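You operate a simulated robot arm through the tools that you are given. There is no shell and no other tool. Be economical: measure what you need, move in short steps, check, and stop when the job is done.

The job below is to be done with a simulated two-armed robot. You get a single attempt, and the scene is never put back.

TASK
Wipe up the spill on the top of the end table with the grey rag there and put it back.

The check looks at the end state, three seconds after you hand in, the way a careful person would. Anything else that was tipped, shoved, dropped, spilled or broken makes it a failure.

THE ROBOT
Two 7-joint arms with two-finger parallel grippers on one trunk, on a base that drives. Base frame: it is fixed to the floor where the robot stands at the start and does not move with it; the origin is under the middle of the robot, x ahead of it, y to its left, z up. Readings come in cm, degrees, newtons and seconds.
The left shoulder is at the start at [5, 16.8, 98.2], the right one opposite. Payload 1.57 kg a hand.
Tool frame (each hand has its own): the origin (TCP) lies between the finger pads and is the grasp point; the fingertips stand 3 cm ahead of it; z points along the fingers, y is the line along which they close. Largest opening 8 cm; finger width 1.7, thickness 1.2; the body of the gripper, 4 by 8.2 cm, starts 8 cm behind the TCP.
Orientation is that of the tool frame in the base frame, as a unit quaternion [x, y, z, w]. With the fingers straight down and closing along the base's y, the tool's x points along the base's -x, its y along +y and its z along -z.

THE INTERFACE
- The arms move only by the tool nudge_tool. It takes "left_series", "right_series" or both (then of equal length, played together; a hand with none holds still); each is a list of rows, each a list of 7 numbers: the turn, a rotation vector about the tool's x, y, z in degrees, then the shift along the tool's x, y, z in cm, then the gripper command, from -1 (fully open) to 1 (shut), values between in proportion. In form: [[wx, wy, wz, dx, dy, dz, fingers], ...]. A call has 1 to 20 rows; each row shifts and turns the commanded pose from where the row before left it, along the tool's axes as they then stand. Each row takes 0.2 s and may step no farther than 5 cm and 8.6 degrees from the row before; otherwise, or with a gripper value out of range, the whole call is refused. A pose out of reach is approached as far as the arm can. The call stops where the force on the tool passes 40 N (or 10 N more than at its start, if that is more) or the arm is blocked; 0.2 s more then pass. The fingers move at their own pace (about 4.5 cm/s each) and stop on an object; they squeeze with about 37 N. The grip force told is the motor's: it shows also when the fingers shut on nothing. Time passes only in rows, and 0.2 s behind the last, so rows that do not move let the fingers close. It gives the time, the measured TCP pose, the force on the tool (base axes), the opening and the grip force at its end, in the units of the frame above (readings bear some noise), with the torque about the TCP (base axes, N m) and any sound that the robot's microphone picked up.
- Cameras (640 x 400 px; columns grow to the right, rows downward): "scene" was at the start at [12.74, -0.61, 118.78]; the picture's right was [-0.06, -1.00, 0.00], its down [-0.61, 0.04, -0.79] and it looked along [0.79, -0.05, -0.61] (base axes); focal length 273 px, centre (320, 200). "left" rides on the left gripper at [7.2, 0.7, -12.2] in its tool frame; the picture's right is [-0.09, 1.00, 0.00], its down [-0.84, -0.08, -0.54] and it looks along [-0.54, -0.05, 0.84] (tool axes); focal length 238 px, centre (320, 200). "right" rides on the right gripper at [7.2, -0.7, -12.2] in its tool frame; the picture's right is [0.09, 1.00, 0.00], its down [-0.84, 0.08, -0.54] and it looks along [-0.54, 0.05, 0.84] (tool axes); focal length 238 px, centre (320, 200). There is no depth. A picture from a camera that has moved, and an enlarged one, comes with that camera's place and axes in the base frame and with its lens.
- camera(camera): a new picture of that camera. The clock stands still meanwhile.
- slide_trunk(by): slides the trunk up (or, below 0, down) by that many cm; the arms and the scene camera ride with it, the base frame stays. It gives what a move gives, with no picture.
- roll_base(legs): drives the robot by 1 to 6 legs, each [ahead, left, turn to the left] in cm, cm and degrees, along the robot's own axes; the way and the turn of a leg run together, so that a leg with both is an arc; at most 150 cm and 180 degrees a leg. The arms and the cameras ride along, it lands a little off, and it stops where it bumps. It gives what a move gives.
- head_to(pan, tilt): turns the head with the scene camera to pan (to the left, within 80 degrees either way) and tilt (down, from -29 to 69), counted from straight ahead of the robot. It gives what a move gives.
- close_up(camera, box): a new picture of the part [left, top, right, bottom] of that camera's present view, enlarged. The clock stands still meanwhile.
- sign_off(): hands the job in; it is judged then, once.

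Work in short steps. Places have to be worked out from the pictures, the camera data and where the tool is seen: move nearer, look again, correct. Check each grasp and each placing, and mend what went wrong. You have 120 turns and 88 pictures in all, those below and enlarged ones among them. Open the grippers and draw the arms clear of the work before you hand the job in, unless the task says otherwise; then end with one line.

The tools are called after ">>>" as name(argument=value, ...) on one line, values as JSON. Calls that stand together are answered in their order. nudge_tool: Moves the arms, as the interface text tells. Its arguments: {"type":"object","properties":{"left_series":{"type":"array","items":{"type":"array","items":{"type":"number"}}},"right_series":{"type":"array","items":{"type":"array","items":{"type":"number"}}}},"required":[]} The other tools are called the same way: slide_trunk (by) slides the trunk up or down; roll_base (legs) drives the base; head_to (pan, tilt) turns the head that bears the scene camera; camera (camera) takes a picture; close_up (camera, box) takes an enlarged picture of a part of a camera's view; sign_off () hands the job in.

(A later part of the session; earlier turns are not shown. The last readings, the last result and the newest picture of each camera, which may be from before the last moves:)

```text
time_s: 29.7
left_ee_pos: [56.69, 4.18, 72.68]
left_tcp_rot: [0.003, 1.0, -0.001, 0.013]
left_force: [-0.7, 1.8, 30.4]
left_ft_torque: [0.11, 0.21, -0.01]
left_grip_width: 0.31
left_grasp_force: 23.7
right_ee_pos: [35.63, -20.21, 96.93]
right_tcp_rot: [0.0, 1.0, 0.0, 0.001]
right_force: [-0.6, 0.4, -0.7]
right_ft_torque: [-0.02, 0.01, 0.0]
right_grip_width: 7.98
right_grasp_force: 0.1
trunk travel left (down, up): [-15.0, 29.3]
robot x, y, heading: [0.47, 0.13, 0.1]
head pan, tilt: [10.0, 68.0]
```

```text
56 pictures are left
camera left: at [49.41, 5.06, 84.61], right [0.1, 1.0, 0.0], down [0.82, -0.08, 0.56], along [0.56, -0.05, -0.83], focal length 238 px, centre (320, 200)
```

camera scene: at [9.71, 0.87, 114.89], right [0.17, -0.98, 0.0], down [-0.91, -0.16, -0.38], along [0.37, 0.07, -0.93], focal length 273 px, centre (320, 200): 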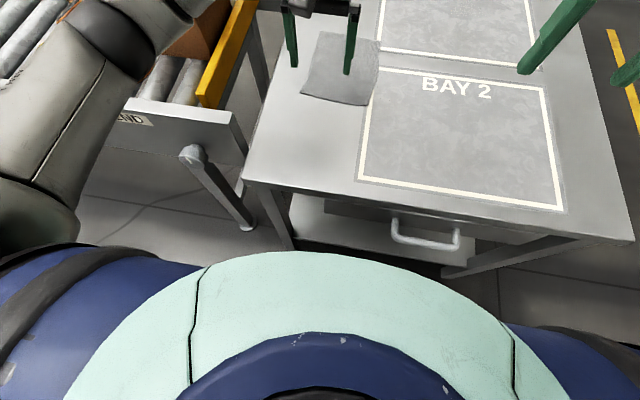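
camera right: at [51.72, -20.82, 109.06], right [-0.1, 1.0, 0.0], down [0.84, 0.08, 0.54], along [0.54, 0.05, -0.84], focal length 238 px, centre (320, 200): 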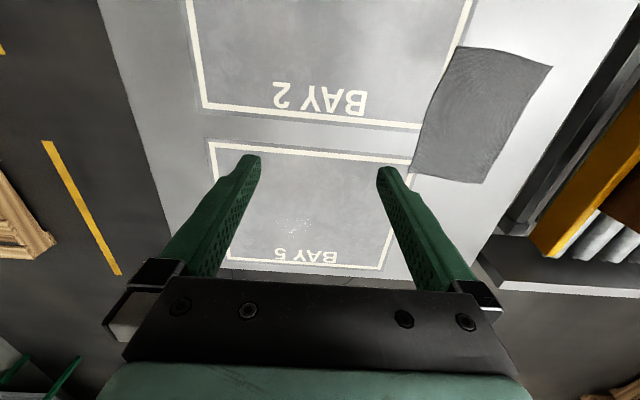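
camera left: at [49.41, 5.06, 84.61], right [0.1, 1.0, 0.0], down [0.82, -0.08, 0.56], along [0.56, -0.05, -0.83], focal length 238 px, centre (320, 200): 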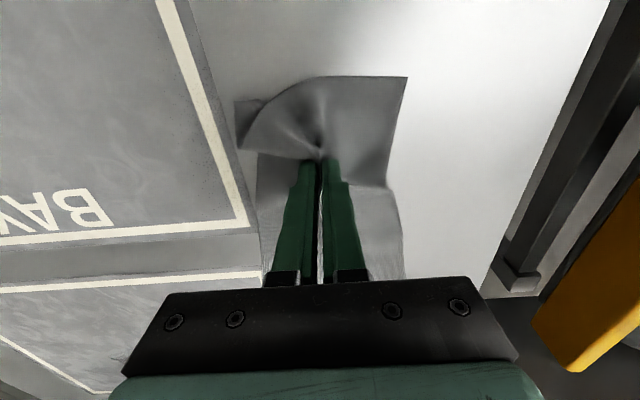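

The cloth has bunched between the fingers (0.31 cm held). I'll lift and check that it comes along.

>>> nudge_tool(left_series=[[0, 0, 0, 0, 0, -2, 1], [0, 0, 0, 1, 0, -3, 1], [0, 0, 0, 2, 0, -4, 1], [0, 0, 0, 2, 0, -4, 1], [0, 0, 0, 2, 0, -4, 1], [0, 0, 0, 2, 0, -4, 1], [0, 0, 0, 2, 0, -4, 1], [0, 0, 0, 0, 0, 0, 1]])

>>> head_to(pan=5, tilt=40)

>>> camera(camera="scene")

>>> camera(camera="left")

```text
time_s: 31.5
left_ee_pos: [45.17, 4.43, 97.14]
left_tcp_rot: [0.002, 1.0, -0.001, 0.008]
left_force: [0.7, 0.6, 0.1]
left_ft_torque: [-0.02, 0.0, 0.0]
left_grip_width: 0.27
left_grasp_force: 24.2
right_ee_pos: [35.72, -20.12, 96.71]
right_tcp_rot: [0.0, 1.0, -0.001, 0.0]
right_force: [-0.5, 0.2, -0.3]
right_ft_torque: [0.01, -0.04, -0.02]
right_grip_width: 8.02
right_grasp_force: 0.1
trunk travel left (down, up): [-15.0, 29.3]
robot x, y, heading: [0.04, -0.21, -0.1]
head pan, tilt: [10.0, 68.0]
```

```text
time_s: 32.4
left_ee_pos: [45.26, 4.44, 97.06]
left_tcp_rot: [0.003, 1.0, -0.001, 0.008]
left_force: [-0.6, -0.3, -0.5]
left_ft_torque: [0.0, 0.02, 0.02]
left_grip_width: 0.26
left_grasp_force: 23.6
right_ee_pos: [35.72, -20.12, 96.76]
right_tcp_rot: [0.0, 1.0, 0.001, 0.0]
right_force: [0.2, 0.3, 0.3]
right_ft_torque: [0.01, 0.0, 0.0]
right_grip_width: 7.99
right_grasp_force: 0.1
trunk travel left (down, up): [-15.0, 29.3]
robot x, y, heading: [0.11, 0.14, 0.1]
head pan, tilt: [5.0, 40.0]
```

```text
55 pictures are left
camera scene: at [12.57, 0.64, 118.42], right [0.09, -1.0, 0.0], down [-0.64, -0.06, -0.77], along [0.76, 0.07, -0.64], focal length 273 px, centre (320, 200)
```

scene: 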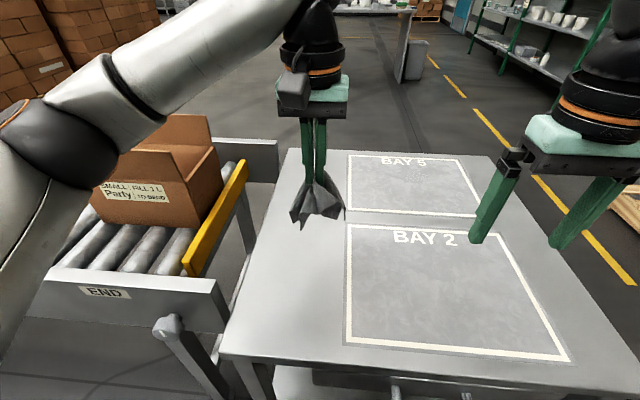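

```text
54 pictures are left
camera left: at [38.01, 5.17, 109.11], right [0.1, 1.0, 0.0], down [0.83, -0.08, 0.56], along [0.55, -0.05, -0.83], focal length 238 px, centre (320, 200)
```

left: 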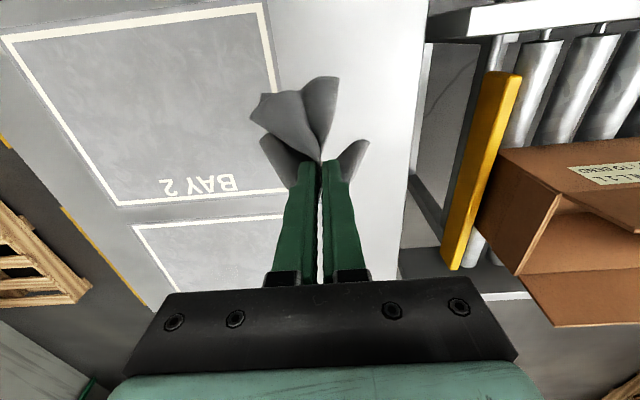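

The rag hangs well in the grip. I'll lift slightly, then drive: first 95 cm right, clear of the table, then check.

>>> nudge_tool(left_series=[[0, 0, 0, 4, 0, -2, 1], [0, 0, 0, 4, 0, -2, 1], [0, 0, 0, 0, 0, 0, 1]])

>>> roll_base(legs=[[0, -95, 0]])

>>> camera(camera="scene")

```text
time_s: 33.2
left_ee_pos: [37.19, 4.46, 101.01]
left_tcp_rot: [0.001, 1.0, -0.001, 0.008]
left_force: [-0.6, -0.2, -0.6]
left_ft_torque: [0.01, 0.0, 0.0]
left_grip_width: 0.27
left_grasp_force: 24.9
right_ee_pos: [35.74, -20.2, 96.73]
right_tcp_rot: [-0.001, 1.0, 0.0, 0.0]
right_force: [-0.5, 0.1, 1.4]
right_ft_torque: [-0.01, -0.01, -0.01]
right_grip_width: 8.0
right_grasp_force: 0.1
trunk travel left (down, up): [-15.0, 29.3]
robot x, y, heading: [0.42, 0.22, 0.2]
head pan, tilt: [5.0, 40.0]
```

```text
time_s: 38.2
left_ee_pos: [37.26, -90.18, 100.92]
left_tcp_rot: [0.001, 1.0, -0.001, 0.007]
left_force: [-0.4, 0.2, 1.1]
left_ft_torque: [-0.02, 0.0, 0.0]
left_grip_width: 0.28
left_grasp_force: 24.4
right_ee_pos: [35.89, -114.76, 96.83]
right_tcp_rot: [-0.001, 1.0, 0.0, 0.0]
right_force: [0.9, 0.3, 0.4]
right_ft_torque: [0.02, 0.0, 0.01]
right_grip_width: 7.99
right_grasp_force: 0.1
trunk travel left (down, up): [-15.0, 29.3]
robot x, y, heading: [0.16, -94.58, 0.3]
head pan, tilt: [5.0, 40.0]
```

```text
53 pictures are left
camera scene: at [12.65, -93.98, 118.42], right [0.09, -1.0, 0.0], down [-0.64, -0.06, -0.77], along [0.76, 0.07, -0.64], focal length 273 px, centre (320, 200)
```

scene: 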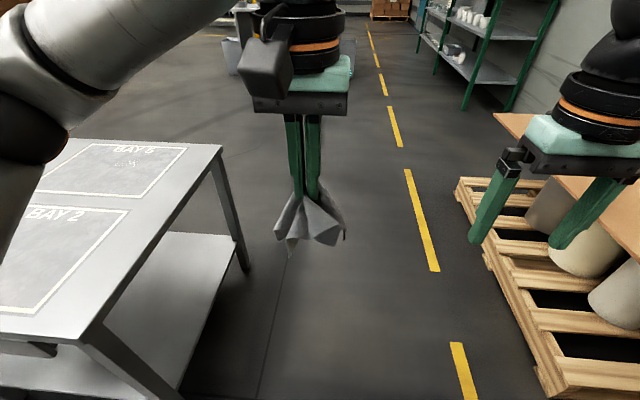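

Path ahead is clear (pallet edge at y ≈ -167, table edge at y ≈ -50). Drive 131 ahead, then turn left 180°.

>>> roll_base(legs=[[132, 0, 0], [0, 0, 180]])

>>> camera(camera="scene")

```text
time_s: 52.2
left_ee_pos: [95.73, -99.14, 100.94]
left_tcp_rot: [1.0, -0.016, -0.008, -0.001]
left_force: [0.4, -0.1, 0.5]
left_ft_torque: [0.0, 0.02, -0.04]
left_grip_width: 0.29
left_grasp_force: 24.3
right_ee_pos: [97.84, -74.48, 96.66]
right_tcp_rot: [1.0, -0.014, 0.0, 0.0]
right_force: [-0.1, -0.3, 0.2]
right_ft_torque: [0.0, -0.01, 0.0]
right_grip_width: 8.0
right_grasp_force: 0.1
trunk travel left (down, up): [-15.0, 29.3]
robot x, y, heading: [133.01, -95.59, 178.4]
head pan, tilt: [5.0, 40.0]
```

```text
52 pictures are left
camera scene: at [120.68, -96.19, 118.42], right [-0.06, 1.0, 0.0], down [0.64, 0.04, -0.77], along [-0.76, -0.05, -0.64], focal length 273 px, centre (320, 200)
```

scene: 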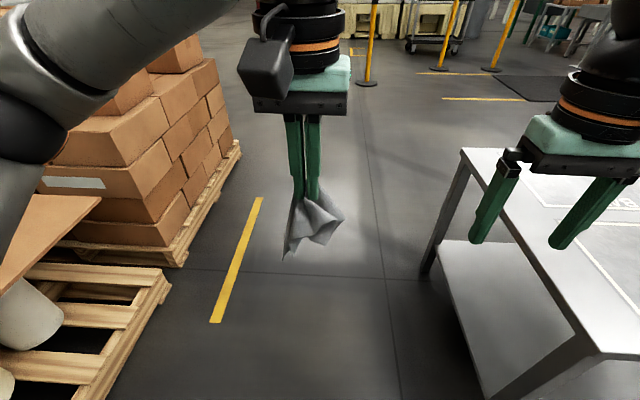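

Heading 178.4°. I'll move right (towards +y) 80 cm and trim the heading, so the spill lies slightly left of ahead.

>>> roll_base(legs=[[0, -80, 1.5]])

>>> camera(camera="scene")

>>> camera(camera="right")

```text
time_s: 56.5
left_ee_pos: [97.03, -19.52, 100.88]
left_tcp_rot: [1.0, -0.002, -0.008, -0.001]
left_force: [-0.2, 0.8, -0.4]
left_ft_torque: [-0.03, 0.05, -0.02]
left_grip_width: 0.28
left_grasp_force: 24.5
right_ee_pos: [98.37, 5.25, 96.78]
right_tcp_rot: [1.0, 0.0, 0.001, 0.0]
right_force: [-0.9, -0.7, -0.1]
right_ft_torque: [0.02, 0.01, 0.01]
right_grip_width: 8.02
right_grasp_force: 0.1
trunk travel left (down, up): [-15.0, 29.3]
robot x, y, heading: [134.01, -14.86, -179.9]
head pan, tilt: [5.0, 40.0]
```

```text
51 pictures are left
camera scene: at [121.79, -15.83, 118.42], right [-0.09, 1.0, 0.0], down [0.64, 0.06, -0.77], along [-0.76, -0.07, -0.64], focal length 273 px, centre (320, 200)
```

scene: 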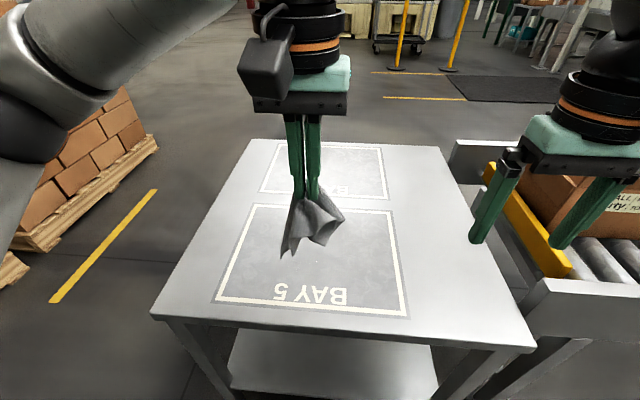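

```text
50 pictures are left
camera right: at [105.69, 5.84, 108.99], right [0.09, -1.0, 0.0], down [-0.84, -0.08, 0.54], along [-0.54, -0.05, -0.84], focal length 238 px, centre (320, 200)
```

right: 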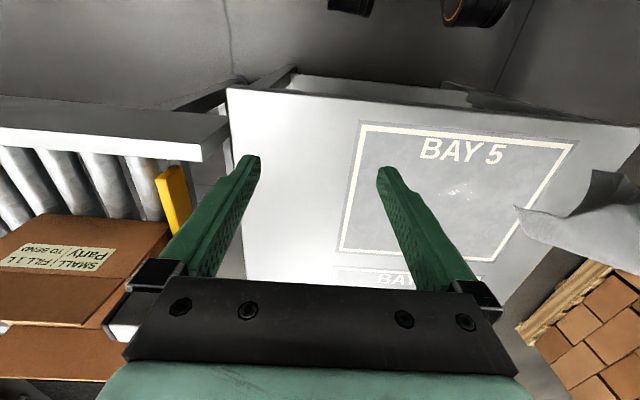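

The spill shows in both views. Enlarge the right view for its extent.

>>> close_up(camera="right", box=[380, 130, 540, 230])

>>> close_up(camera="scene", box=[220, 210, 380, 310])

```text
4.00 times, centred on (460, 180) of right
camera zoom: at [105.69, 5.84, 108.99], right [0.09, -1.0, 0.0], down [-0.84, -0.08, 0.54], along [-0.54, -0.05, -0.84], focal length 953 px, centre (-240, 280)
```

zoom: 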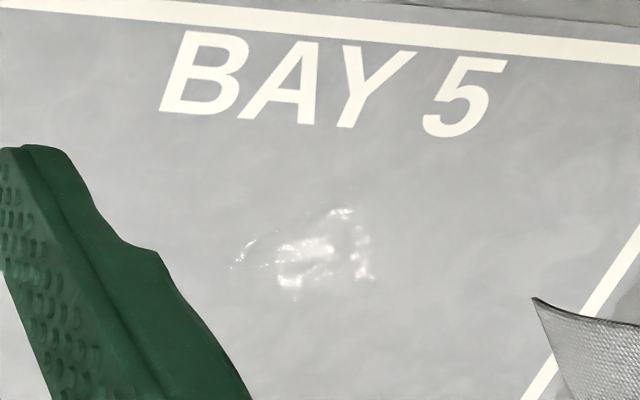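

```text
4.00 times, centred on (300, 260) of scene
camera zoom: at [121.79, -15.83, 118.42], right [-0.09, 1.0, 0.0], down [0.64, 0.06, -0.77], along [-0.76, -0.07, -0.64], focal length 1091 px, centre (400, -40)
```

zoom: 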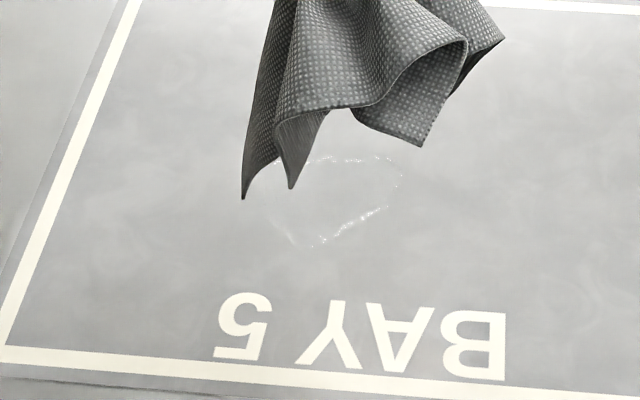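

Spill spans x 81–88, y -27 to -19. I bring the rag over its centre and lower.

>>> nudge_tool(left_series=[[0, 0, 0, -4, 1.2, 0, 1], [0, 0, 0, -4, 1.2, 0, 1], [0, 0, 0, -4.5, 1.1, 0, 1], [0, 0, 0, 0, 0, 4, 1], [0, 0, 0, 0, 0, 4, 1], [0, 0, 0, 0, 0, 4, 1], [0, 0, 0, 0, 0, 4, 1], [0, 0, 0, 0, 0, 4, 1], [0, 0, 0, 0, 0, 3, 1], [0, 0, 0, 0, 0, 0, 1]])

>>> camera(camera="scene")

```text
time_s: 58.7
left_ee_pos: [83.93, -22.82, 78.13]
left_tcp_rot: [1.0, -0.003, -0.008, -0.001]
left_force: [-0.3, -0.5, 0.6]
left_ft_torque: [0.04, 0.04, -0.05]
left_grip_width: 0.28
left_grasp_force: 24.4
right_ee_pos: [98.32, 5.21, 96.85]
right_tcp_rot: [1.0, 0.0, 0.001, 0.0]
right_force: [-0.4, -0.8, -0.6]
right_ft_torque: [0.0, 0.02, 0.0]
right_grip_width: 8.03
right_grasp_force: 0.0
trunk travel left (down, up): [-15.0, 29.3]
robot x, y, heading: [134.02, -15.14, -180.2]
head pan, tilt: [5.0, 40.0]
```

```text
47 pictures are left
camera scene: at [121.78, -15.84, 118.42], right [-0.09, 1.0, 0.0], down [0.64, 0.06, -0.77], along [-0.76, -0.07, -0.64], focal length 273 px, centre (320, 200)
```

scene: 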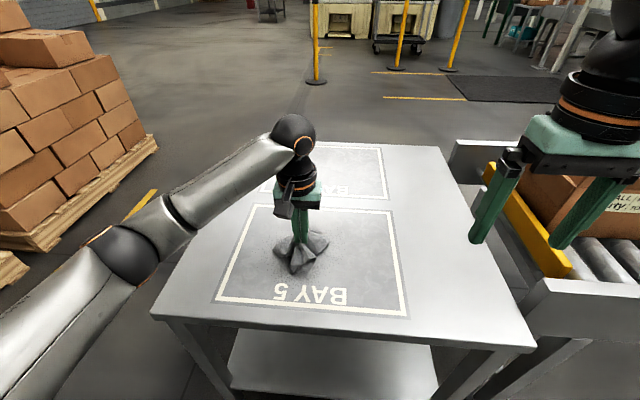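

The rag sits over the spill. Lower further in small steps until light pressure.

>>> nudge_tool(left_series=[[0, 0, 0, 0, 0, 2, 1], [0, 0, 0, 0, 0, 1.5, 1], [0, 0, 0, 0, 0, 0.7, 1], [0, 0, 0, 0, 0, 0.4, 1], [0, 0, 0, 0, 0, 0.3, 1]])

```text
time_s: 59.9
left_ee_pos: [84.06, -22.85, 73.33]
left_tcp_rot: [1.0, -0.003, -0.009, -0.002]
left_force: [0.5, -0.5, 7.4]
left_ft_torque: [0.06, -0.02, -0.05]
left_grip_width: 0.26
left_grasp_force: 23.5
right_ee_pos: [98.45, 5.15, 96.77]
right_tcp_rot: [1.0, 0.0, 0.0, 0.0]
right_force: [0.4, -0.1, 1.6]
right_ft_torque: [0.03, 0.0, -0.03]
right_grip_width: 8.02
right_grasp_force: 0.1
trunk travel left (down, up): [-15.0, 29.3]
robot x, y, heading: [133.95, -15.2, -180.1]
head pan, tilt: [5.0, 40.0]
```

Light pressure (7 N). Now I wipe in a serpentine covering x 80–90, y -29 to -17.

>>> nudge_tool(left_series=[[0, 0, 0, -2, -3, 0, 1], [0, 0, 0, -2, -3, 0, 1], [0, 0, 0, 0, 3, 0, 1], [0, 0, 0, 0, 3, 0, 1], [0, 0, 0, 0, 3, 0, 1], [0, 0, 0, 0, 3, 0, 1], [0, 0, 0, 2, 0, 0, 1], [0, 0, 0, 0, -3, 0, 1], [0, 0, 0, 0, -3, 0, 1], [0, 0, 0, 0, -3, 0, 1], [0, 0, 0, 0, -3, 0, 1], [0, 0, 0, 2, 0, 0, 1], [0, 0, 0, 0, 3, 0, 1], [0, 0, 0, 0, 3, 0, 1], [0, 0, 0, 0, 3, 0, 1], [0, 0, 0, 0, 3, 0, 1], [0, 0, 0, 2, 0, 0, 1], [0, 0, 0, 0, -3, 0, 1], [0, 0, 0, 0, -3, 0, 1], [0, 0, 0, 0, -3, 0, 1]])

>>> nudge_tool(left_series=[[0, 0, 0, 0, -3, 0, 1], [0, 0, 0, 2, 0, 0, 1], [0, 0, 0, 0, 3, 0, 1], [0, 0, 0, 0, 3, 0, 1], [0, 0, 0, 0, 3, 0, 1], [0, 0, 0, 0, 3, 0, 1], [0, 0, 0, 2, 0, 0, 1], [0, 0, 0, 0, -3, 0, 1], [0, 0, 0, 0, -3, 0, 1], [0, 0, 0, 0, -3, 0, 1], [0, 0, 0, 0, -3, 0, 1], [0, 0, 0, -3, 2, 0, 1], [0, 0, 0, -3, 2, 0, 1], [0, 0, 0, -3, 2, 0, 1], [0, 0, 0, 0, 0, 0, 1]])

```text
time_s: 64.1
left_ee_pos: [85.99, -19.79, 73.14]
left_tcp_rot: [1.0, -0.002, -0.008, 0.0]
left_force: [0.8, 0.3, 0.3]
left_ft_torque: [-0.02, -0.01, -0.02]
left_grip_width: 0.28
left_grasp_force: 23.9
right_ee_pos: [98.35, 5.15, 96.72]
right_tcp_rot: [1.0, 0.0, 0.0, 0.0]
right_force: [-0.1, 0.3, 0.8]
right_ft_torque: [0.04, -0.01, -0.06]
right_grip_width: 8.01
right_grasp_force: 0.2
trunk travel left (down, up): [-15.0, 29.3]
robot x, y, heading: [134.14, -15.1, -180.2]
head pan, tilt: [5.0, 40.0]
```

```text
time_s: 67.3
left_ee_pos: [81.11, -23.0, 73.35]
left_tcp_rot: [1.0, -0.003, -0.009, -0.001]
left_force: [0.3, 1.1, 1.0]
left_ft_torque: [-0.03, -0.02, -0.01]
left_grip_width: 0.27
left_grasp_force: 24.2
right_ee_pos: [98.36, 5.23, 96.77]
right_tcp_rot: [1.0, 0.0, 0.0, -0.001]
right_force: [-0.5, -0.2, 0.2]
right_ft_torque: [-0.02, 0.0, -0.02]
right_grip_width: 8.01
right_grasp_force: 0.0
trunk travel left (down, up): [-15.0, 29.3]
robot x, y, heading: [134.27, -14.93, -180.1]
head pan, tilt: [5.0, 40.0]
```

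Now lift the rag away and inspect the spot.

>>> nudge_tool(left_series=[[0, 0, 0, 0, 0, -4, 1], [0, 0, 0, 0, 0, -4, 1], [0, 0, 0, 0, 0, -4, 1], [0, 0, 0, 2, 4, -2, 1], [0, 0, 0, 2, 4, -2, 1], [0, 0, 0, 2, 4, -2, 1], [0, 0, 0, 0, 0, 0, 1]])

>>> close_up(camera="right", box=[380, 130, 540, 230])

>>> close_up(camera="scene", box=[220, 210, 380, 310])

```text
time_s: 68.9
left_ee_pos: [87.39, -34.99, 91.06]
left_tcp_rot: [1.0, -0.003, -0.007, -0.001]
left_force: [-0.1, 0.0, -0.3]
left_ft_torque: [0.04, -0.03, 0.03]
left_grip_width: 0.28
left_grasp_force: 24.4
right_ee_pos: [98.43, 5.23, 96.8]
right_tcp_rot: [1.0, 0.0, 0.001, 0.0]
right_force: [0.2, 0.6, 0.4]
right_ft_torque: [-0.04, 0.01, 0.0]
right_grip_width: 7.97
right_grasp_force: 0.0
trunk travel left (down, up): [-15.0, 29.3]
robot x, y, heading: [134.18, -14.77, -179.9]
head pan, tilt: [5.0, 40.0]
```

```text
4.00 times, centred on (460, 180) of right
camera zoom: at [105.7, 5.82, 109.0], right [0.09, -1.0, 0.0], down [-0.84, -0.08, 0.54], along [-0.54, -0.05, -0.84], focal length 953 px, centre (-240, 280)
```

zoom: 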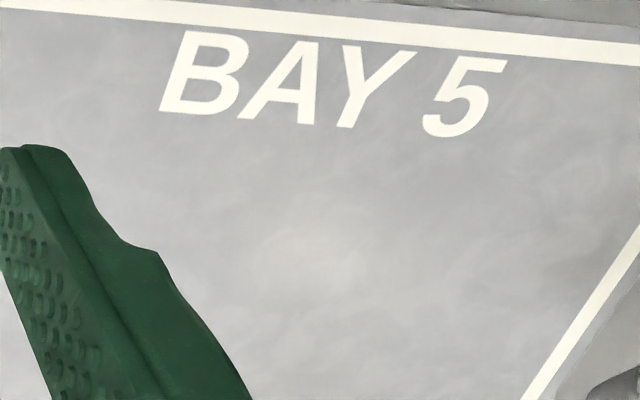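

```text
4.00 times, centred on (300, 260) of scene
camera zoom: at [121.79, -15.84, 118.42], right [-0.09, 1.0, 0.0], down [0.64, 0.06, -0.77], along [-0.76, -0.07, -0.64], focal length 1091 px, centre (400, -40)
```

zoom: 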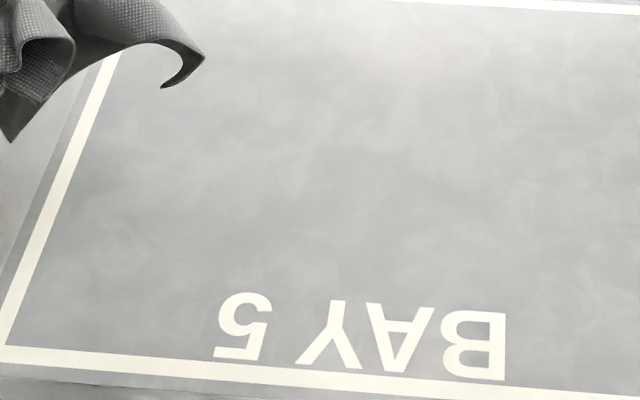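

The spill is gone in both views. I retract the hand and drive the route back.

>>> nudge_tool(left_series=[[0, 0, 0, 2, -3, -3, 1], [0, 0, 0, 2, -3, -3, 1], [0, 0, 0, 3, -3, -3, 1], [0, 0, 0, 3, -3, -1, 1], [0, 0, 0, 0, -3, 0, 1], [0, 0, 0, 0, 0, 0, 1]])

>>> roll_base(legs=[[0, 80, 0], [0, 0, -180]])

```text
refused: row 3 steps farther than a row can; nothing moved
```

```text
time_s: 80.6
left_ee_pos: [180.93, -76.41, 91.11]
left_tcp_rot: [0.014, 1.0, 0.0, 0.008]
left_force: [-1.7, -0.1, -1.1]
left_ft_torque: [-0.01, 0.02, 0.03]
left_grip_width: 0.29
left_grasp_force: 24.4
right_ee_pos: [169.01, -116.23, 96.82]
right_tcp_rot: [0.011, 1.0, 0.0, 0.0]
right_force: [-0.1, 0.3, 0.7]
right_ft_torque: [0.02, -0.01, 0.02]
right_grip_width: 8.03
right_grasp_force: 0.0
trunk travel left (down, up): [-15.0, 29.3]
robot x, y, heading: [133.93, -94.95, -1.2]
head pan, tilt: [5.0, 40.0]
```

The arm move was refused but the drive was made with clearance and the rag is still held. Retract the hand now, then drive back 133 and trim heading.

>>> nudge_tool(left_series=[[0, 0, 0, 2, -3, -2.5, 1], [0, 0, 0, 2, -3, -2.5, 1], [0, 0, 0, 2, -3, -2.5, 1], [0, 0, 0, 2, -3, -2, 1], [0, 0, 0, 0, 0, 0, 1]])

>>> roll_base(legs=[[0, 0, 1.2], [-134, 0, 0]])

```text
time_s: 81.8
left_ee_pos: [172.45, -88.11, 100.46]
left_tcp_rot: [0.013, 1.0, -0.001, 0.008]
left_force: [0.6, -0.6, 1.1]
left_ft_torque: [-0.01, 0.03, 0.0]
left_grip_width: 0.28
left_grasp_force: 24.1
right_ee_pos: [169.0, -116.26, 96.8]
right_tcp_rot: [0.011, 1.0, -0.001, -0.001]
right_force: [-0.3, 0.5, -0.4]
right_ft_torque: [-0.02, 0.01, -0.02]
right_grip_width: 8.01
right_grasp_force: 0.1
trunk travel left (down, up): [-15.0, 29.3]
robot x, y, heading: [133.19, -95.59, -1.1]
head pan, tilt: [5.0, 40.0]
```

```text
time_s: 88.8
left_ee_pos: [39.44, -87.02, 100.48]
left_tcp_rot: [0.007, 1.0, -0.001, 0.008]
left_force: [0.4, -1.3, -0.4]
left_ft_torque: [0.03, 0.03, 0.02]
left_grip_width: 0.26
left_grasp_force: 24.2
right_ee_pos: [36.33, -115.16, 96.72]
right_tcp_rot: [0.004, 1.0, 0.0, 0.0]
right_force: [0.6, 0.2, -0.3]
right_ft_torque: [0.02, 0.0, 0.04]
right_grip_width: 8.0
right_grasp_force: 0.1
trunk travel left (down, up): [-15.0, 29.3]
robot x, y, heading: [0.65, -94.79, -0.4]
head pan, tilt: [5.0, 40.0]
```

Robot at (0.65, -94.8). Slide left 94.5 cm to the starting spot and look.

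>>> roll_base(legs=[[-0.6, 94.5, 0.4]])

>>> camera(camera="scene")

>>> camera(camera="left")

```text
time_s: 93.7
left_ee_pos: [38.94, 7.94, 100.38]
left_tcp_rot: [0.001, 1.0, -0.001, 0.007]
left_force: [0.4, -0.5, -0.6]
left_ft_torque: [-0.03, 0.03, 0.02]
left_grip_width: 0.3
left_grasp_force: 23.6
right_ee_pos: [36.09, -20.26, 96.78]
right_tcp_rot: [-0.003, 1.0, 0.0, 0.0]
right_force: [0.2, 0.1, 0.2]
right_ft_torque: [0.04, -0.02, -0.02]
right_grip_width: 8.01
right_grasp_force: 0.1
trunk travel left (down, up): [-15.0, 29.3]
robot x, y, heading: [0.11, -0.19, 0.3]
head pan, tilt: [5.0, 40.0]
```

```text
44 pictures are left
camera scene: at [12.83, 0.44, 118.42], right [0.09, -1.0, 0.0], down [-0.64, -0.06, -0.77], along [0.76, 0.07, -0.64], focal length 273 px, centre (320, 200)
```

scene: 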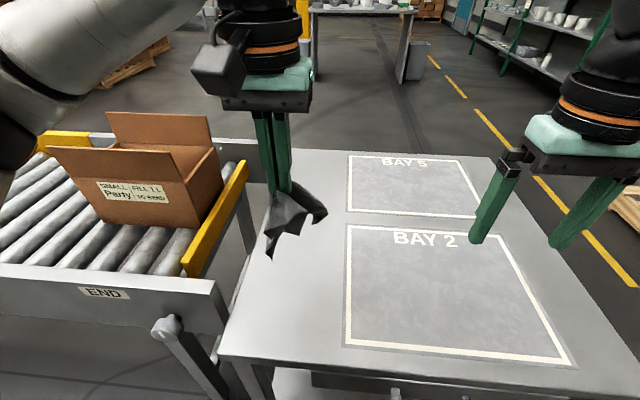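

```text
43 pictures are left
camera left: at [31.72, 8.63, 112.38], right [0.09, 1.0, 0.0], down [0.83, -0.08, 0.56], along [0.55, -0.05, -0.83], focal length 238 px, centre (320, 200)
```

left: 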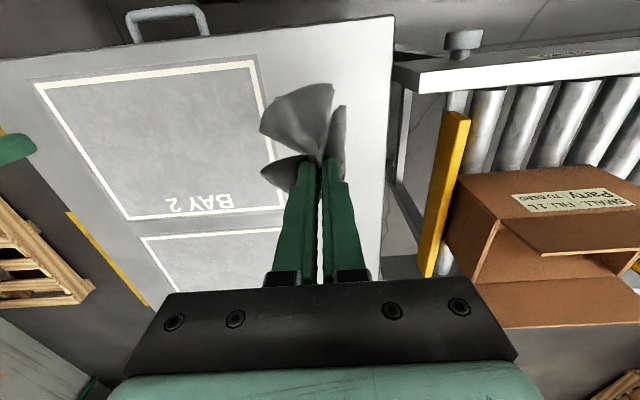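

All as before. Now I place the rag back: go out to x≈58.5 over its old spot, lower until it touches, then draw back while lowering so its tail lies on the far side.

>>> nudge_tool(left_series=[[0, 0, 0, -4, -1, 0, 1], [0, 0, 0, -4, -1, 0, 1], [0, 0, 0, -4, -1, 1, 1], [0, 0, 0, -4, -0.7, 2, 1], [0, 0, 0, -3, 0, 4, 1], [0, 0, 0, 0, 0, 4, 1], [0, 0, 0, 0, 0, 4, 1], [0, 0, 0, 0, 0, 2, 1], [0, 0, 0, 0, 0, 0, 1]])

>>> camera(camera="scene")

```text
time_s: 95.7
left_ee_pos: [59.65, 3.54, 83.96]
left_tcp_rot: [0.0, 1.0, -0.001, 0.008]
left_force: [0.0, -0.8, 0.7]
left_ft_torque: [0.0, -0.01, 0.02]
left_grip_width: 0.24
left_grasp_force: 24.3
left hand out of reach, approached as far as the arm can: row 6, 7
right_ee_pos: [36.18, -20.14, 96.71]
right_tcp_rot: [-0.003, 1.0, 0.0, 0.0]
right_force: [-0.1, -0.9, 0.8]
right_ft_torque: [-0.02, 0.02, 0.0]
right_grip_width: 8.02
right_grasp_force: 0.0
trunk travel left (down, up): [-15.0, 29.3]
robot x, y, heading: [0.43, -0.52, 0.5]
head pan, tilt: [5.0, 40.0]
```

```text
42 pictures are left
camera scene: at [12.83, 0.44, 118.42], right [0.09, -1.0, 0.0], down [-0.64, -0.06, -0.77], along [0.76, 0.07, -0.64], focal length 273 px, centre (320, 200)
```

scene: 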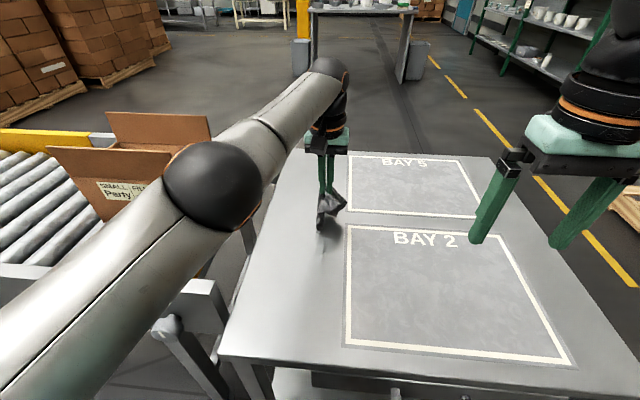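

Close to the limit but following. Now lower with a slight backward draw.

>>> nudge_tool(left_series=[[0, 0, 0, 0.5, 0, 2, 1], [0, 0, 0, 0.5, 0, 2, 1], [0, 0, 0, 0.5, 0, 2, 1], [0, 0, 0, 0, 0, 0, 1]])

```text
time_s: 96.7
left_ee_pos: [59.96, 3.04, 78.0]
left_tcp_rot: [0.0, 1.0, 0.0, 0.007]
left_force: [0.6, -0.3, 0.3]
left_ft_torque: [0.01, -0.03, 0.03]
left_grip_width: 0.29
left_grasp_force: 24.3
left hand out of reach, approached as far as the arm can: row 1, 2, 3
right_ee_pos: [36.15, -20.23, 96.87]
right_tcp_rot: [-0.003, 1.0, -0.001, -0.001]
right_force: [0.0, 0.3, -0.6]
right_ft_torque: [0.02, 0.02, -0.01]
right_grip_width: 7.99
right_grasp_force: 0.1
trunk travel left (down, up): [-15.0, 29.3]
robot x, y, heading: [0.15, -0.42, 0.4]
head pan, tilt: [5.0, 40.0]
```

Straight-arm again; use the known unlock (move right with inward component), then return left.

>>> nudge_tool(left_series=[[0, 0, 0, 0, -4.5, -1, 1], [0, 0, 0, 2, -4.3, 0, 1], [0, 0, 0, 2, -2, 0, 1], [0, 0, 0, 0, 4.5, 0, 1], [0, 0, 0, 0, 4.5, 0, 1], [0, 0, 0, 0, 2.5, 0, 1], [0, 0, 0, 0, 0, 0, 1]])

```text
time_s: 98.3
left_ee_pos: [54.81, 5.44, 78.85]
left_tcp_rot: [0.0, 1.0, -0.001, 0.008]
left_force: [0.5, 0.9, -1.0]
left_ft_torque: [-0.03, -0.02, 0.02]
left_grip_width: 0.27
left_grasp_force: 24.3
left hand out of reach, approached as far as the arm can: row 1, 2
right_ee_pos: [36.17, -20.4, 96.92]
right_tcp_rot: [-0.002, 1.0, 0.0, 0.0]
right_force: [-0.3, -0.6, -0.7]
right_ft_torque: [0.02, -0.02, 0.0]
right_grip_width: 7.99
right_grasp_force: 0.0
trunk travel left (down, up): [-15.0, 29.3]
robot x, y, heading: [-0.26, -0.28, 0.3]
head pan, tilt: [5.0, 40.0]
```

Unlocked at (54.8, 5.4, 78.9). Lift a bit, go to x≈57.5, then lower while drawing back to x≈55.

>>> nudge_tool(left_series=[[0, 0, 0, 0, 0, -3, 1], [0, 0, 0, -2.8, -0.8, 0, 1], [0, 0, 0, 0, 0, 2.5, 1], [0, 0, 0, 0.2, 0, 2, 1], [0, 0, 0, 0.8, 0, 1.5, 1], [0, 0, 0, 0.8, 0, 1, 1], [0, 0, 0, 0.8, 0, 0.8, 1], [0, 0, 0, 0, 0, 0, 1]])

>>> camera(camera="left")

>>> close_up(camera="scene", box=[240, 130, 400, 230])

```text
time_s: 100.1
left_ee_pos: [55.07, 4.68, 74.18]
left_tcp_rot: [0.0, 1.0, -0.001, 0.01]
left_force: [-0.2, 0.0, 0.1]
left_ft_torque: [-0.03, -0.02, 0.04]
left_grip_width: 0.25
left_grasp_force: 24.1
right_ee_pos: [36.2, -20.27, 96.73]
right_tcp_rot: [-0.002, 1.0, 0.0, -0.001]
right_force: [-0.2, -0.2, -0.3]
right_ft_torque: [0.02, 0.0, 0.0]
right_grip_width: 8.0
right_grasp_force: 0.1
trunk travel left (down, up): [-15.0, 29.3]
robot x, y, heading: [0.09, -0.46, 0.2]
head pan, tilt: [5.0, 40.0]
```

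```text
41 pictures are left
camera left: at [47.86, 5.34, 86.11], right [0.09, 1.0, 0.0], down [0.83, -0.08, 0.56], along [0.55, -0.05, -0.83], focal length 238 px, centre (320, 200)
```

left: 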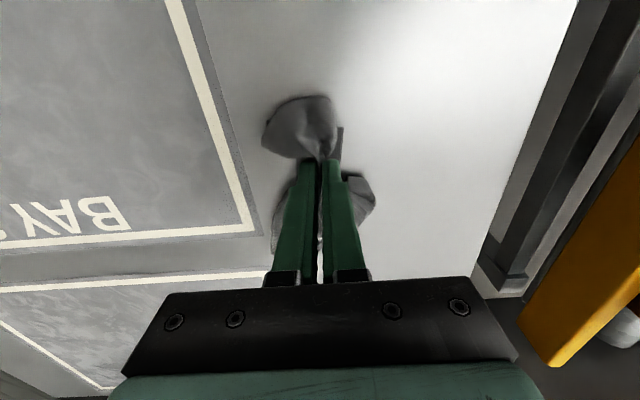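

```text
4.00 times, centred on (320, 180) of scene
camera zoom: at [12.83, 0.43, 118.42], right [0.09, -1.0, 0.0], down [-0.64, -0.06, -0.77], along [0.76, 0.07, -0.64], focal length 1091 px, centre (320, 280)
```

zoom: 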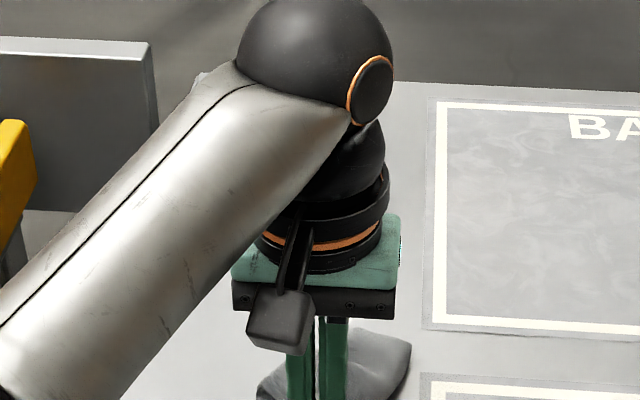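

The rag is on its old place in a loose bundle. Lower slightly, open, and raise to let it relax.

>>> nudge_tool(left_series=[[0, 0, 0, 0, 0, 0.6, 1], [0, 0, 0, 0, 0, 0, 0], [0, 0, 0, 0, 0, 0, -1], [0, 0, 0, 0, 0, 0, -1], [0, 0, 0, 0, 0, 0, -1], [0, 0, 0, 0, 0, -1, -1], [0, 0, 0, 0, 0, -3, -1], [0, 0, 0, 1, 0, -4, -1], [0, 0, 0, 2, 0, -4, -1], [0, 0, 0, 2, 0, -4, -1], [0, 0, 0, 0, 0, 0, -1]])

>>> camera(camera="left")

>>> camera(camera="scene")

```text
time_s: 102.5
left_ee_pos: [49.73, 4.68, 89.58]
left_tcp_rot: [0.0, 1.0, 0.0, 0.008]
left_force: [-0.6, -0.1, -0.1]
left_ft_torque: [0.02, 0.03, 0.02]
left_grip_width: 8.01
left_grasp_force: 0.0
right_ee_pos: [36.11, -20.28, 96.78]
right_tcp_rot: [-0.002, 1.0, 0.0, 0.0]
right_force: [0.0, 0.3, 0.5]
right_ft_torque: [0.0, 0.02, -0.01]
right_grip_width: 8.01
right_grasp_force: 0.1
trunk travel left (down, up): [-15.0, 29.3]
robot x, y, heading: [0.18, -0.58, 0.3]
head pan, tilt: [5.0, 40.0]
```

```text
39 pictures are left
camera left: at [42.56, 5.38, 101.51], right [0.09, 1.0, 0.0], down [0.83, -0.08, 0.56], along [0.55, -0.05, -0.83], focal length 238 px, centre (320, 200)
```

left: 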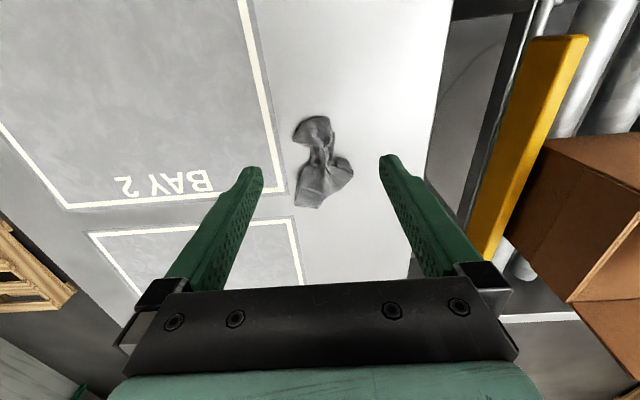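

```text
38 pictures are left
camera scene: at [12.82, 0.43, 118.42], right [0.09, -1.0, 0.0], down [-0.64, -0.06, -0.77], along [0.76, 0.07, -0.64], focal length 273 px, centre (320, 200)
```

scene: 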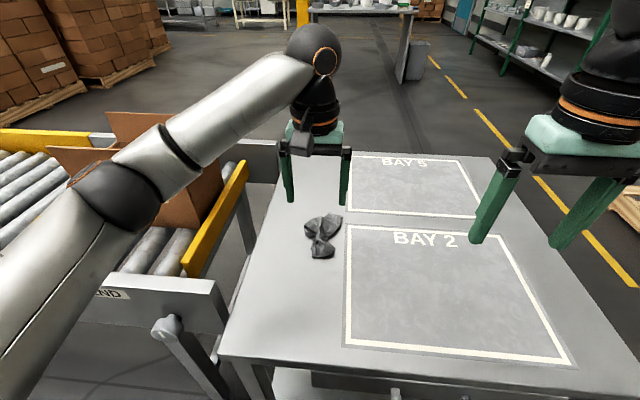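

It lies on its old spot but gathered at the waist, about 3–4 cm near-side of its former centre. I'll press closed fingertips on the gather and open them to spread it.

>>> nudge_tool(left_series=[[0, 0, 0, -3.5, 0, 2, 0.6], [0, 0, 0, -3.8, -0.2, 3, 1], [0, 0, 0, 0, 0, 4, 1], [0, 0, 0, 0, 0, 4, 1], [0, 0, 0, 0, 0, 2, 1], [0, 0, 0, 0, 0, 0.8, 1], [0, 0, 0, 0, 0, 0.5, 1], [0, 0, 0, 0, 0, 0.4, 1]])

>>> camera(camera="left")

```text
time_s: 104.3
left_ee_pos: [57.4, 4.35, 73.19]
left_tcp_rot: [0.001, 1.0, -0.002, 0.01]
left_force: [-2.1, 1.9, 13.1]
left_ft_torque: [0.03, 0.11, 0.03]
left_grip_width: 0.2
left_grasp_force: 23.4
right_ee_pos: [35.96, -20.28, 96.94]
right_tcp_rot: [-0.003, 1.0, 0.0, 0.001]
right_force: [-0.3, -0.1, -1.2]
right_ft_torque: [0.01, 0.03, 0.03]
right_grip_width: 7.99
right_grasp_force: 0.1
trunk travel left (down, up): [-15.0, 29.3]
robot x, y, heading: [0.35, -0.4, 0.3]
head pan, tilt: [5.0, 40.0]
```

```text
37 pictures are left
camera left: at [50.17, 5.08, 85.11], right [0.09, 1.0, 0.0], down [0.83, -0.08, 0.56], along [0.56, -0.05, -0.83], focal length 238 px, centre (320, 200)
```

left: 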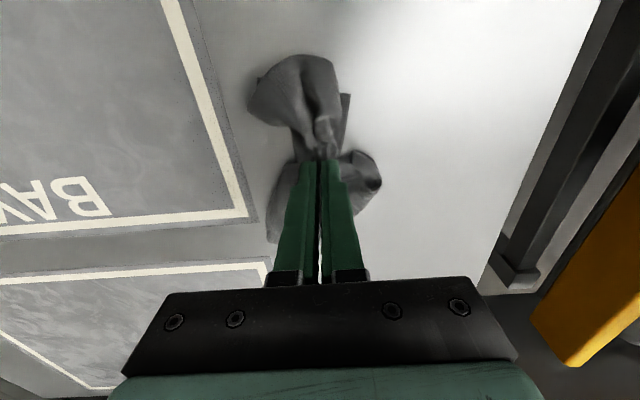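

Pressing with 13 N on the cloth. Now open slowly to spread it, lift and look.

>>> nudge_tool(left_series=[[0, 0, 0, 0, 0, 0.1, 0.7], [0, 0, 0, 0, 0, 0.1, 0.4], [0, 0, 0, 0, 0, 0, 0.1], [0, 0, 0, 0, 0, 0, -0.2], [0, 0, 0, 0, 0, 0, -0.5], [0, 0, 0, 0, 0, 0, -0.8], [0, 0, 0, 0, 0, 0, -1], [0, 0, 0, 0, 0, 0, -1], [0, 0, 0, 0, 0, -3, -1], [0, 0, 0, 1, 0, -4, -1], [0, 0, 0, 2, 0, -4, -1], [0, 0, 0, 3, 0, -4, -1], [0, 0, 0, 0, 0, 0, -1]])

>>> camera(camera="left")

```text
time_s: 107.1
left_ee_pos: [51.18, 4.39, 87.72]
left_tcp_rot: [0.0, 1.0, -0.001, 0.008]
left_force: [0.4, -0.6, 1.2]
left_ft_torque: [0.03, -0.01, 0.0]
left_grip_width: 8.01
left_grasp_force: 0.0
right_ee_pos: [36.1, -20.17, 96.77]
right_tcp_rot: [-0.002, 1.0, -0.001, -0.001]
right_force: [0.2, -0.1, 0.6]
right_ft_torque: [-0.01, 0.03, -0.01]
right_grip_width: 8.02
right_grasp_force: 0.1
trunk travel left (down, up): [-15.0, 29.3]
robot x, y, heading: [0.26, -0.2, 0.3]
head pan, tilt: [5.0, 40.0]
```

```text
36 pictures are left
camera left: at [43.95, 5.16, 99.62], right [0.09, 1.0, 0.0], down [0.83, -0.08, 0.56], along [0.55, -0.05, -0.83], focal length 238 px, centre (320, 200)
```

left: 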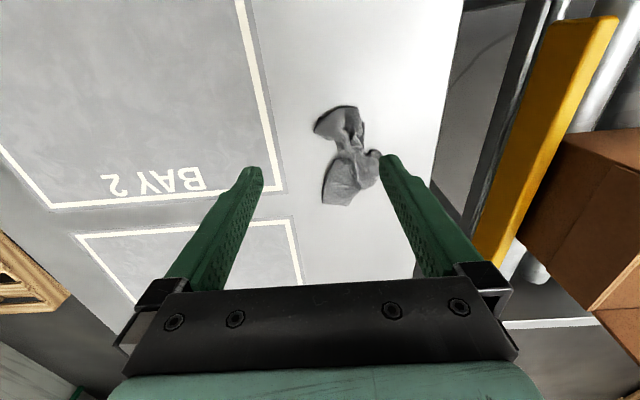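

The spread shifted it a bit left, to about (57.5, 8). I'll regrasp it by the near lobe (~(53, 7.5)) and re-lay it, tail outward, centred on its old spot.

>>> nudge_tool(left_series=[[0, 0, 0, -1.8, 3, 2, -0.3], [0, 0, 0, 0, 0, 4, -0.3], [0, 0, 0, 0, 0, 4, -0.3], [0, 0, 0, 0, 0, 3, -0.3], [0, 0, 0, 0, 0, 1.2, -0.3], [0, 0, 0, 0, 0, 0.4, -0.3], [0, 0, 0, 0, 0, 0, -0.3]])

>>> camera(camera="left")

```text
time_s: 108.7
left_ee_pos: [53.32, 7.29, 73.01]
left_tcp_rot: [0.0, 1.0, 0.0, 0.008]
left_force: [-0.5, 0.2, 0.6]
left_ft_torque: [0.02, 0.0, 0.03]
left_grip_width: 5.19
left_grasp_force: 0.0
right_ee_pos: [36.18, -20.29, 96.68]
right_tcp_rot: [-0.003, 1.0, 0.0, 0.0]
right_force: [-0.4, 0.8, 0.0]
right_ft_torque: [0.01, -0.03, 0.0]
right_grip_width: 7.97
right_grasp_force: 0.0
trunk travel left (down, up): [-15.0, 29.3]
robot x, y, heading: [0.16, -0.11, 0.3]
head pan, tilt: [5.0, 40.0]
```

```text
35 pictures are left
camera left: at [46.01, 8.07, 84.99], right [0.09, 1.0, 0.0], down [0.83, -0.08, 0.56], along [0.55, -0.05, -0.83], focal length 238 px, centre (320, 200)
```

left: 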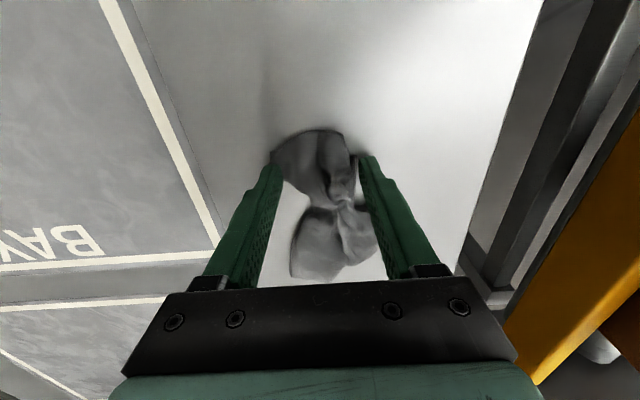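

The fingers straddle the near lobe. Lower a touch, close, and lift.

>>> nudge_tool(left_series=[[0, 0, 0, 0, 0, 0.3, -0.3], [0, 0, 0, 0, 0, 0, 0.3], [0, 0, 0, 0, 0, 0, 1], [0, 0, 0, 0, 0, 0, 1], [0, 0, 0, 0, 0, 0, 1], [0, 0, 0, 0, 0, -3, 1], [0, 0, 0, 0, 0, -4, 1], [0, 0, 0, 0, 0, -4, 1], [0, 0, 0, 0, 0, -4, 1], [0, 0, 0, 0, 0, -4, 1], [0, 0, 0, 0, 0, 0, 1]])

>>> close_up(camera="scene", box=[220, 100, 412, 220])

>>> camera(camera="left")

```text
time_s: 111.1
left_ee_pos: [53.05, 7.37, 91.76]
left_tcp_rot: [0.0, 1.0, -0.001, 0.008]
left_force: [-0.9, -0.4, -0.1]
left_ft_torque: [0.0, -0.01, -0.02]
left_grip_width: 0.48
left_grasp_force: 25.0
right_ee_pos: [36.24, -20.28, 96.84]
right_tcp_rot: [-0.003, 1.0, 0.0, 0.001]
right_force: [0.0, -0.6, 0.3]
right_ft_torque: [-0.01, 0.0, 0.01]
right_grip_width: 8.0
right_grasp_force: 0.0
trunk travel left (down, up): [-15.0, 29.3]
robot x, y, heading: [0.14, -0.32, 0.3]
head pan, tilt: [5.0, 40.0]
```

```text
3.33 times, centred on (316, 160) of scene
camera zoom: at [12.82, 0.43, 118.42], right [0.09, -1.0, 0.0], down [-0.64, -0.06, -0.77], along [0.76, 0.07, -0.64], focal length 909 px, centre (333, 333)
```

zoom: 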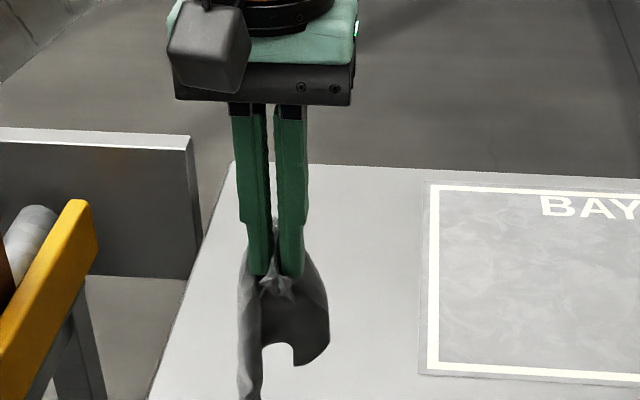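

```text
33 pictures are left
camera left: at [45.76, 8.08, 103.73], right [0.09, 1.0, 0.0], down [0.83, -0.08, 0.56], along [0.55, -0.05, -0.83], focal length 238 px, centre (320, 200)
```

left: 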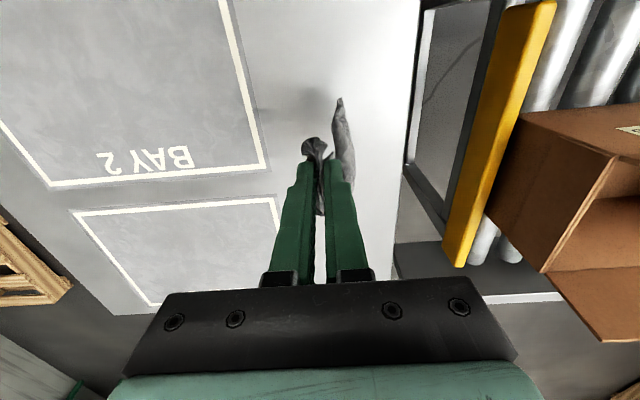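

It now hangs as a sheet with its tail on the left side. I'll go to (57.5, 10) and lower while moving right, so the sheet lays down leftward across its old footprint.

>>> nudge_tool(left_series=[[0, 0, 0, -2.2, 1.5, 1, 1], [0, 0, 0, -2.2, 1.5, 2, 1], [0, 0, 0, 0, 0, 3, 1], [0, 0, 0, 0, 0, 2.5, 1], [0, 0, 0, 0, -1, 1.5, 1], [0, 0, 0, 0, -1.5, 1.5, 1], [0, 0, 0, 0, -1.5, 1.5, 1], [0, 0, 0, 0, -1.5, 1.5, 1], [0, 0, 0, 0, -1.5, 1.5, 1], [0, 0, 0, 0, -1.5, 1.2, 1], [0, 0, 0, 0, -1.5, 0.8, 1], [0, 0, 0, 0, 0, 0, 1]])

>>> camera(camera="left")

```text
time_s: 113.7
left_ee_pos: [57.58, 0.29, 73.73]
left_tcp_rot: [-0.001, 1.0, -0.002, 0.008]
left_force: [0.9, -0.6, 0.7]
left_ft_torque: [0.0, 0.01, 0.01]
left_grip_width: 0.51
left_grasp_force: 25.6
right_ee_pos: [36.1, -20.32, 96.79]
right_tcp_rot: [-0.003, 1.0, 0.0, 0.001]
right_force: [0.2, -0.7, 0.3]
right_ft_torque: [-0.01, 0.02, 0.02]
right_grip_width: 7.99
right_grasp_force: 0.1
trunk travel left (down, up): [-15.0, 29.3]
robot x, y, heading: [0.23, -0.41, 0.3]
head pan, tilt: [5.0, 40.0]
```

```text
32 pictures are left
camera left: at [50.38, 1.11, 85.69], right [0.09, 1.0, 0.0], down [0.83, -0.08, 0.56], along [0.55, -0.05, -0.83], focal length 238 px, centre (320, 200)
```

left: 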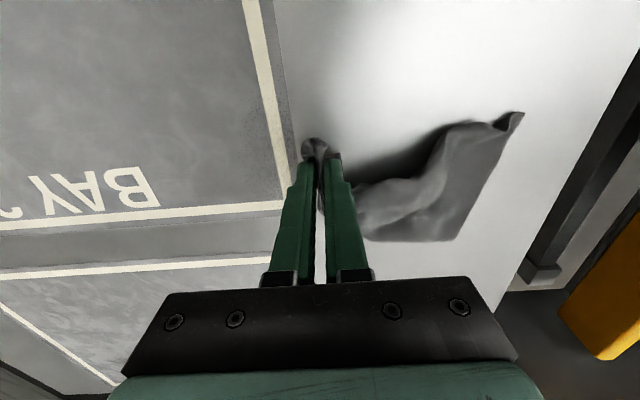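

The sheet has laid out well across the old place. Release and lift.

>>> nudge_tool(left_series=[[0, 0, 0, 0, 0, 0.4, 1], [0, 0, 0, 0, 0, 0, 0.4], [0, 0, 0, 0, 0, 0, 0], [0, 0, 0, 0, 0, 0, 0], [0, 0, 0, 0, 0, -2, 0], [0, 0, 0, 0, 0, -3, 0], [0, 0, 0, 1, 0, -4, -0.5], [0, 0, 0, 2, 0, -4, -1], [0, 0, 0, 3, 0, -3, -1], [0, 0, 0, 0, 0, 0, -1]])

>>> camera(camera="left")

>>> camera(camera="scene")

```text
time_s: 115.9
left_ee_pos: [51.32, 0.28, 89.33]
left_tcp_rot: [-0.001, 1.0, 0.0, 0.008]
left_force: [1.2, -0.3, -0.5]
left_ft_torque: [0.0, 0.0, 0.01]
left_grip_width: 7.98
left_grasp_force: 0.1
right_ee_pos: [36.15, -20.3, 96.8]
right_tcp_rot: [-0.002, 1.0, 0.0, 0.0]
right_force: [-0.3, 0.4, 0.6]
right_ft_torque: [0.04, -0.01, -0.01]
right_grip_width: 8.02
right_grasp_force: 0.0
trunk travel left (down, up): [-15.0, 29.3]
robot x, y, heading: [0.04, 0.07, 0.1]
head pan, tilt: [5.0, 40.0]
```

```text
31 pictures are left
camera left: at [44.19, 1.1, 101.23], right [0.09, 1.0, 0.0], down [0.83, -0.08, 0.56], along [0.55, -0.05, -0.83], focal length 238 px, centre (320, 200)
```

left: 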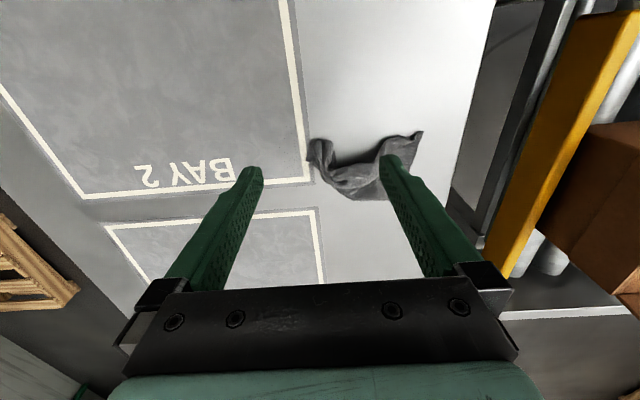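

```text
30 pictures are left
camera scene: at [12.82, 0.43, 118.42], right [0.09, -1.0, 0.0], down [-0.64, -0.06, -0.77], along [0.76, 0.07, -0.64], focal length 273 px, centre (320, 200)
```

scene: 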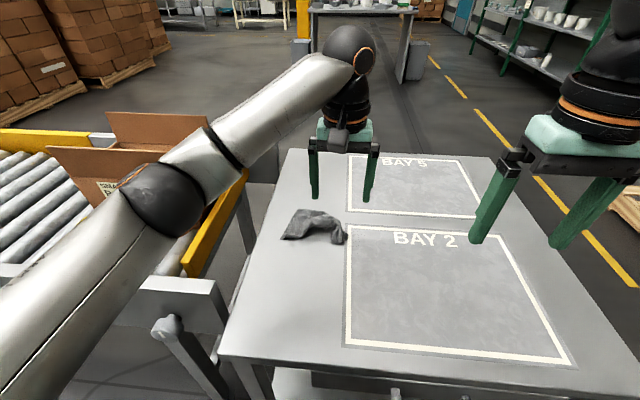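

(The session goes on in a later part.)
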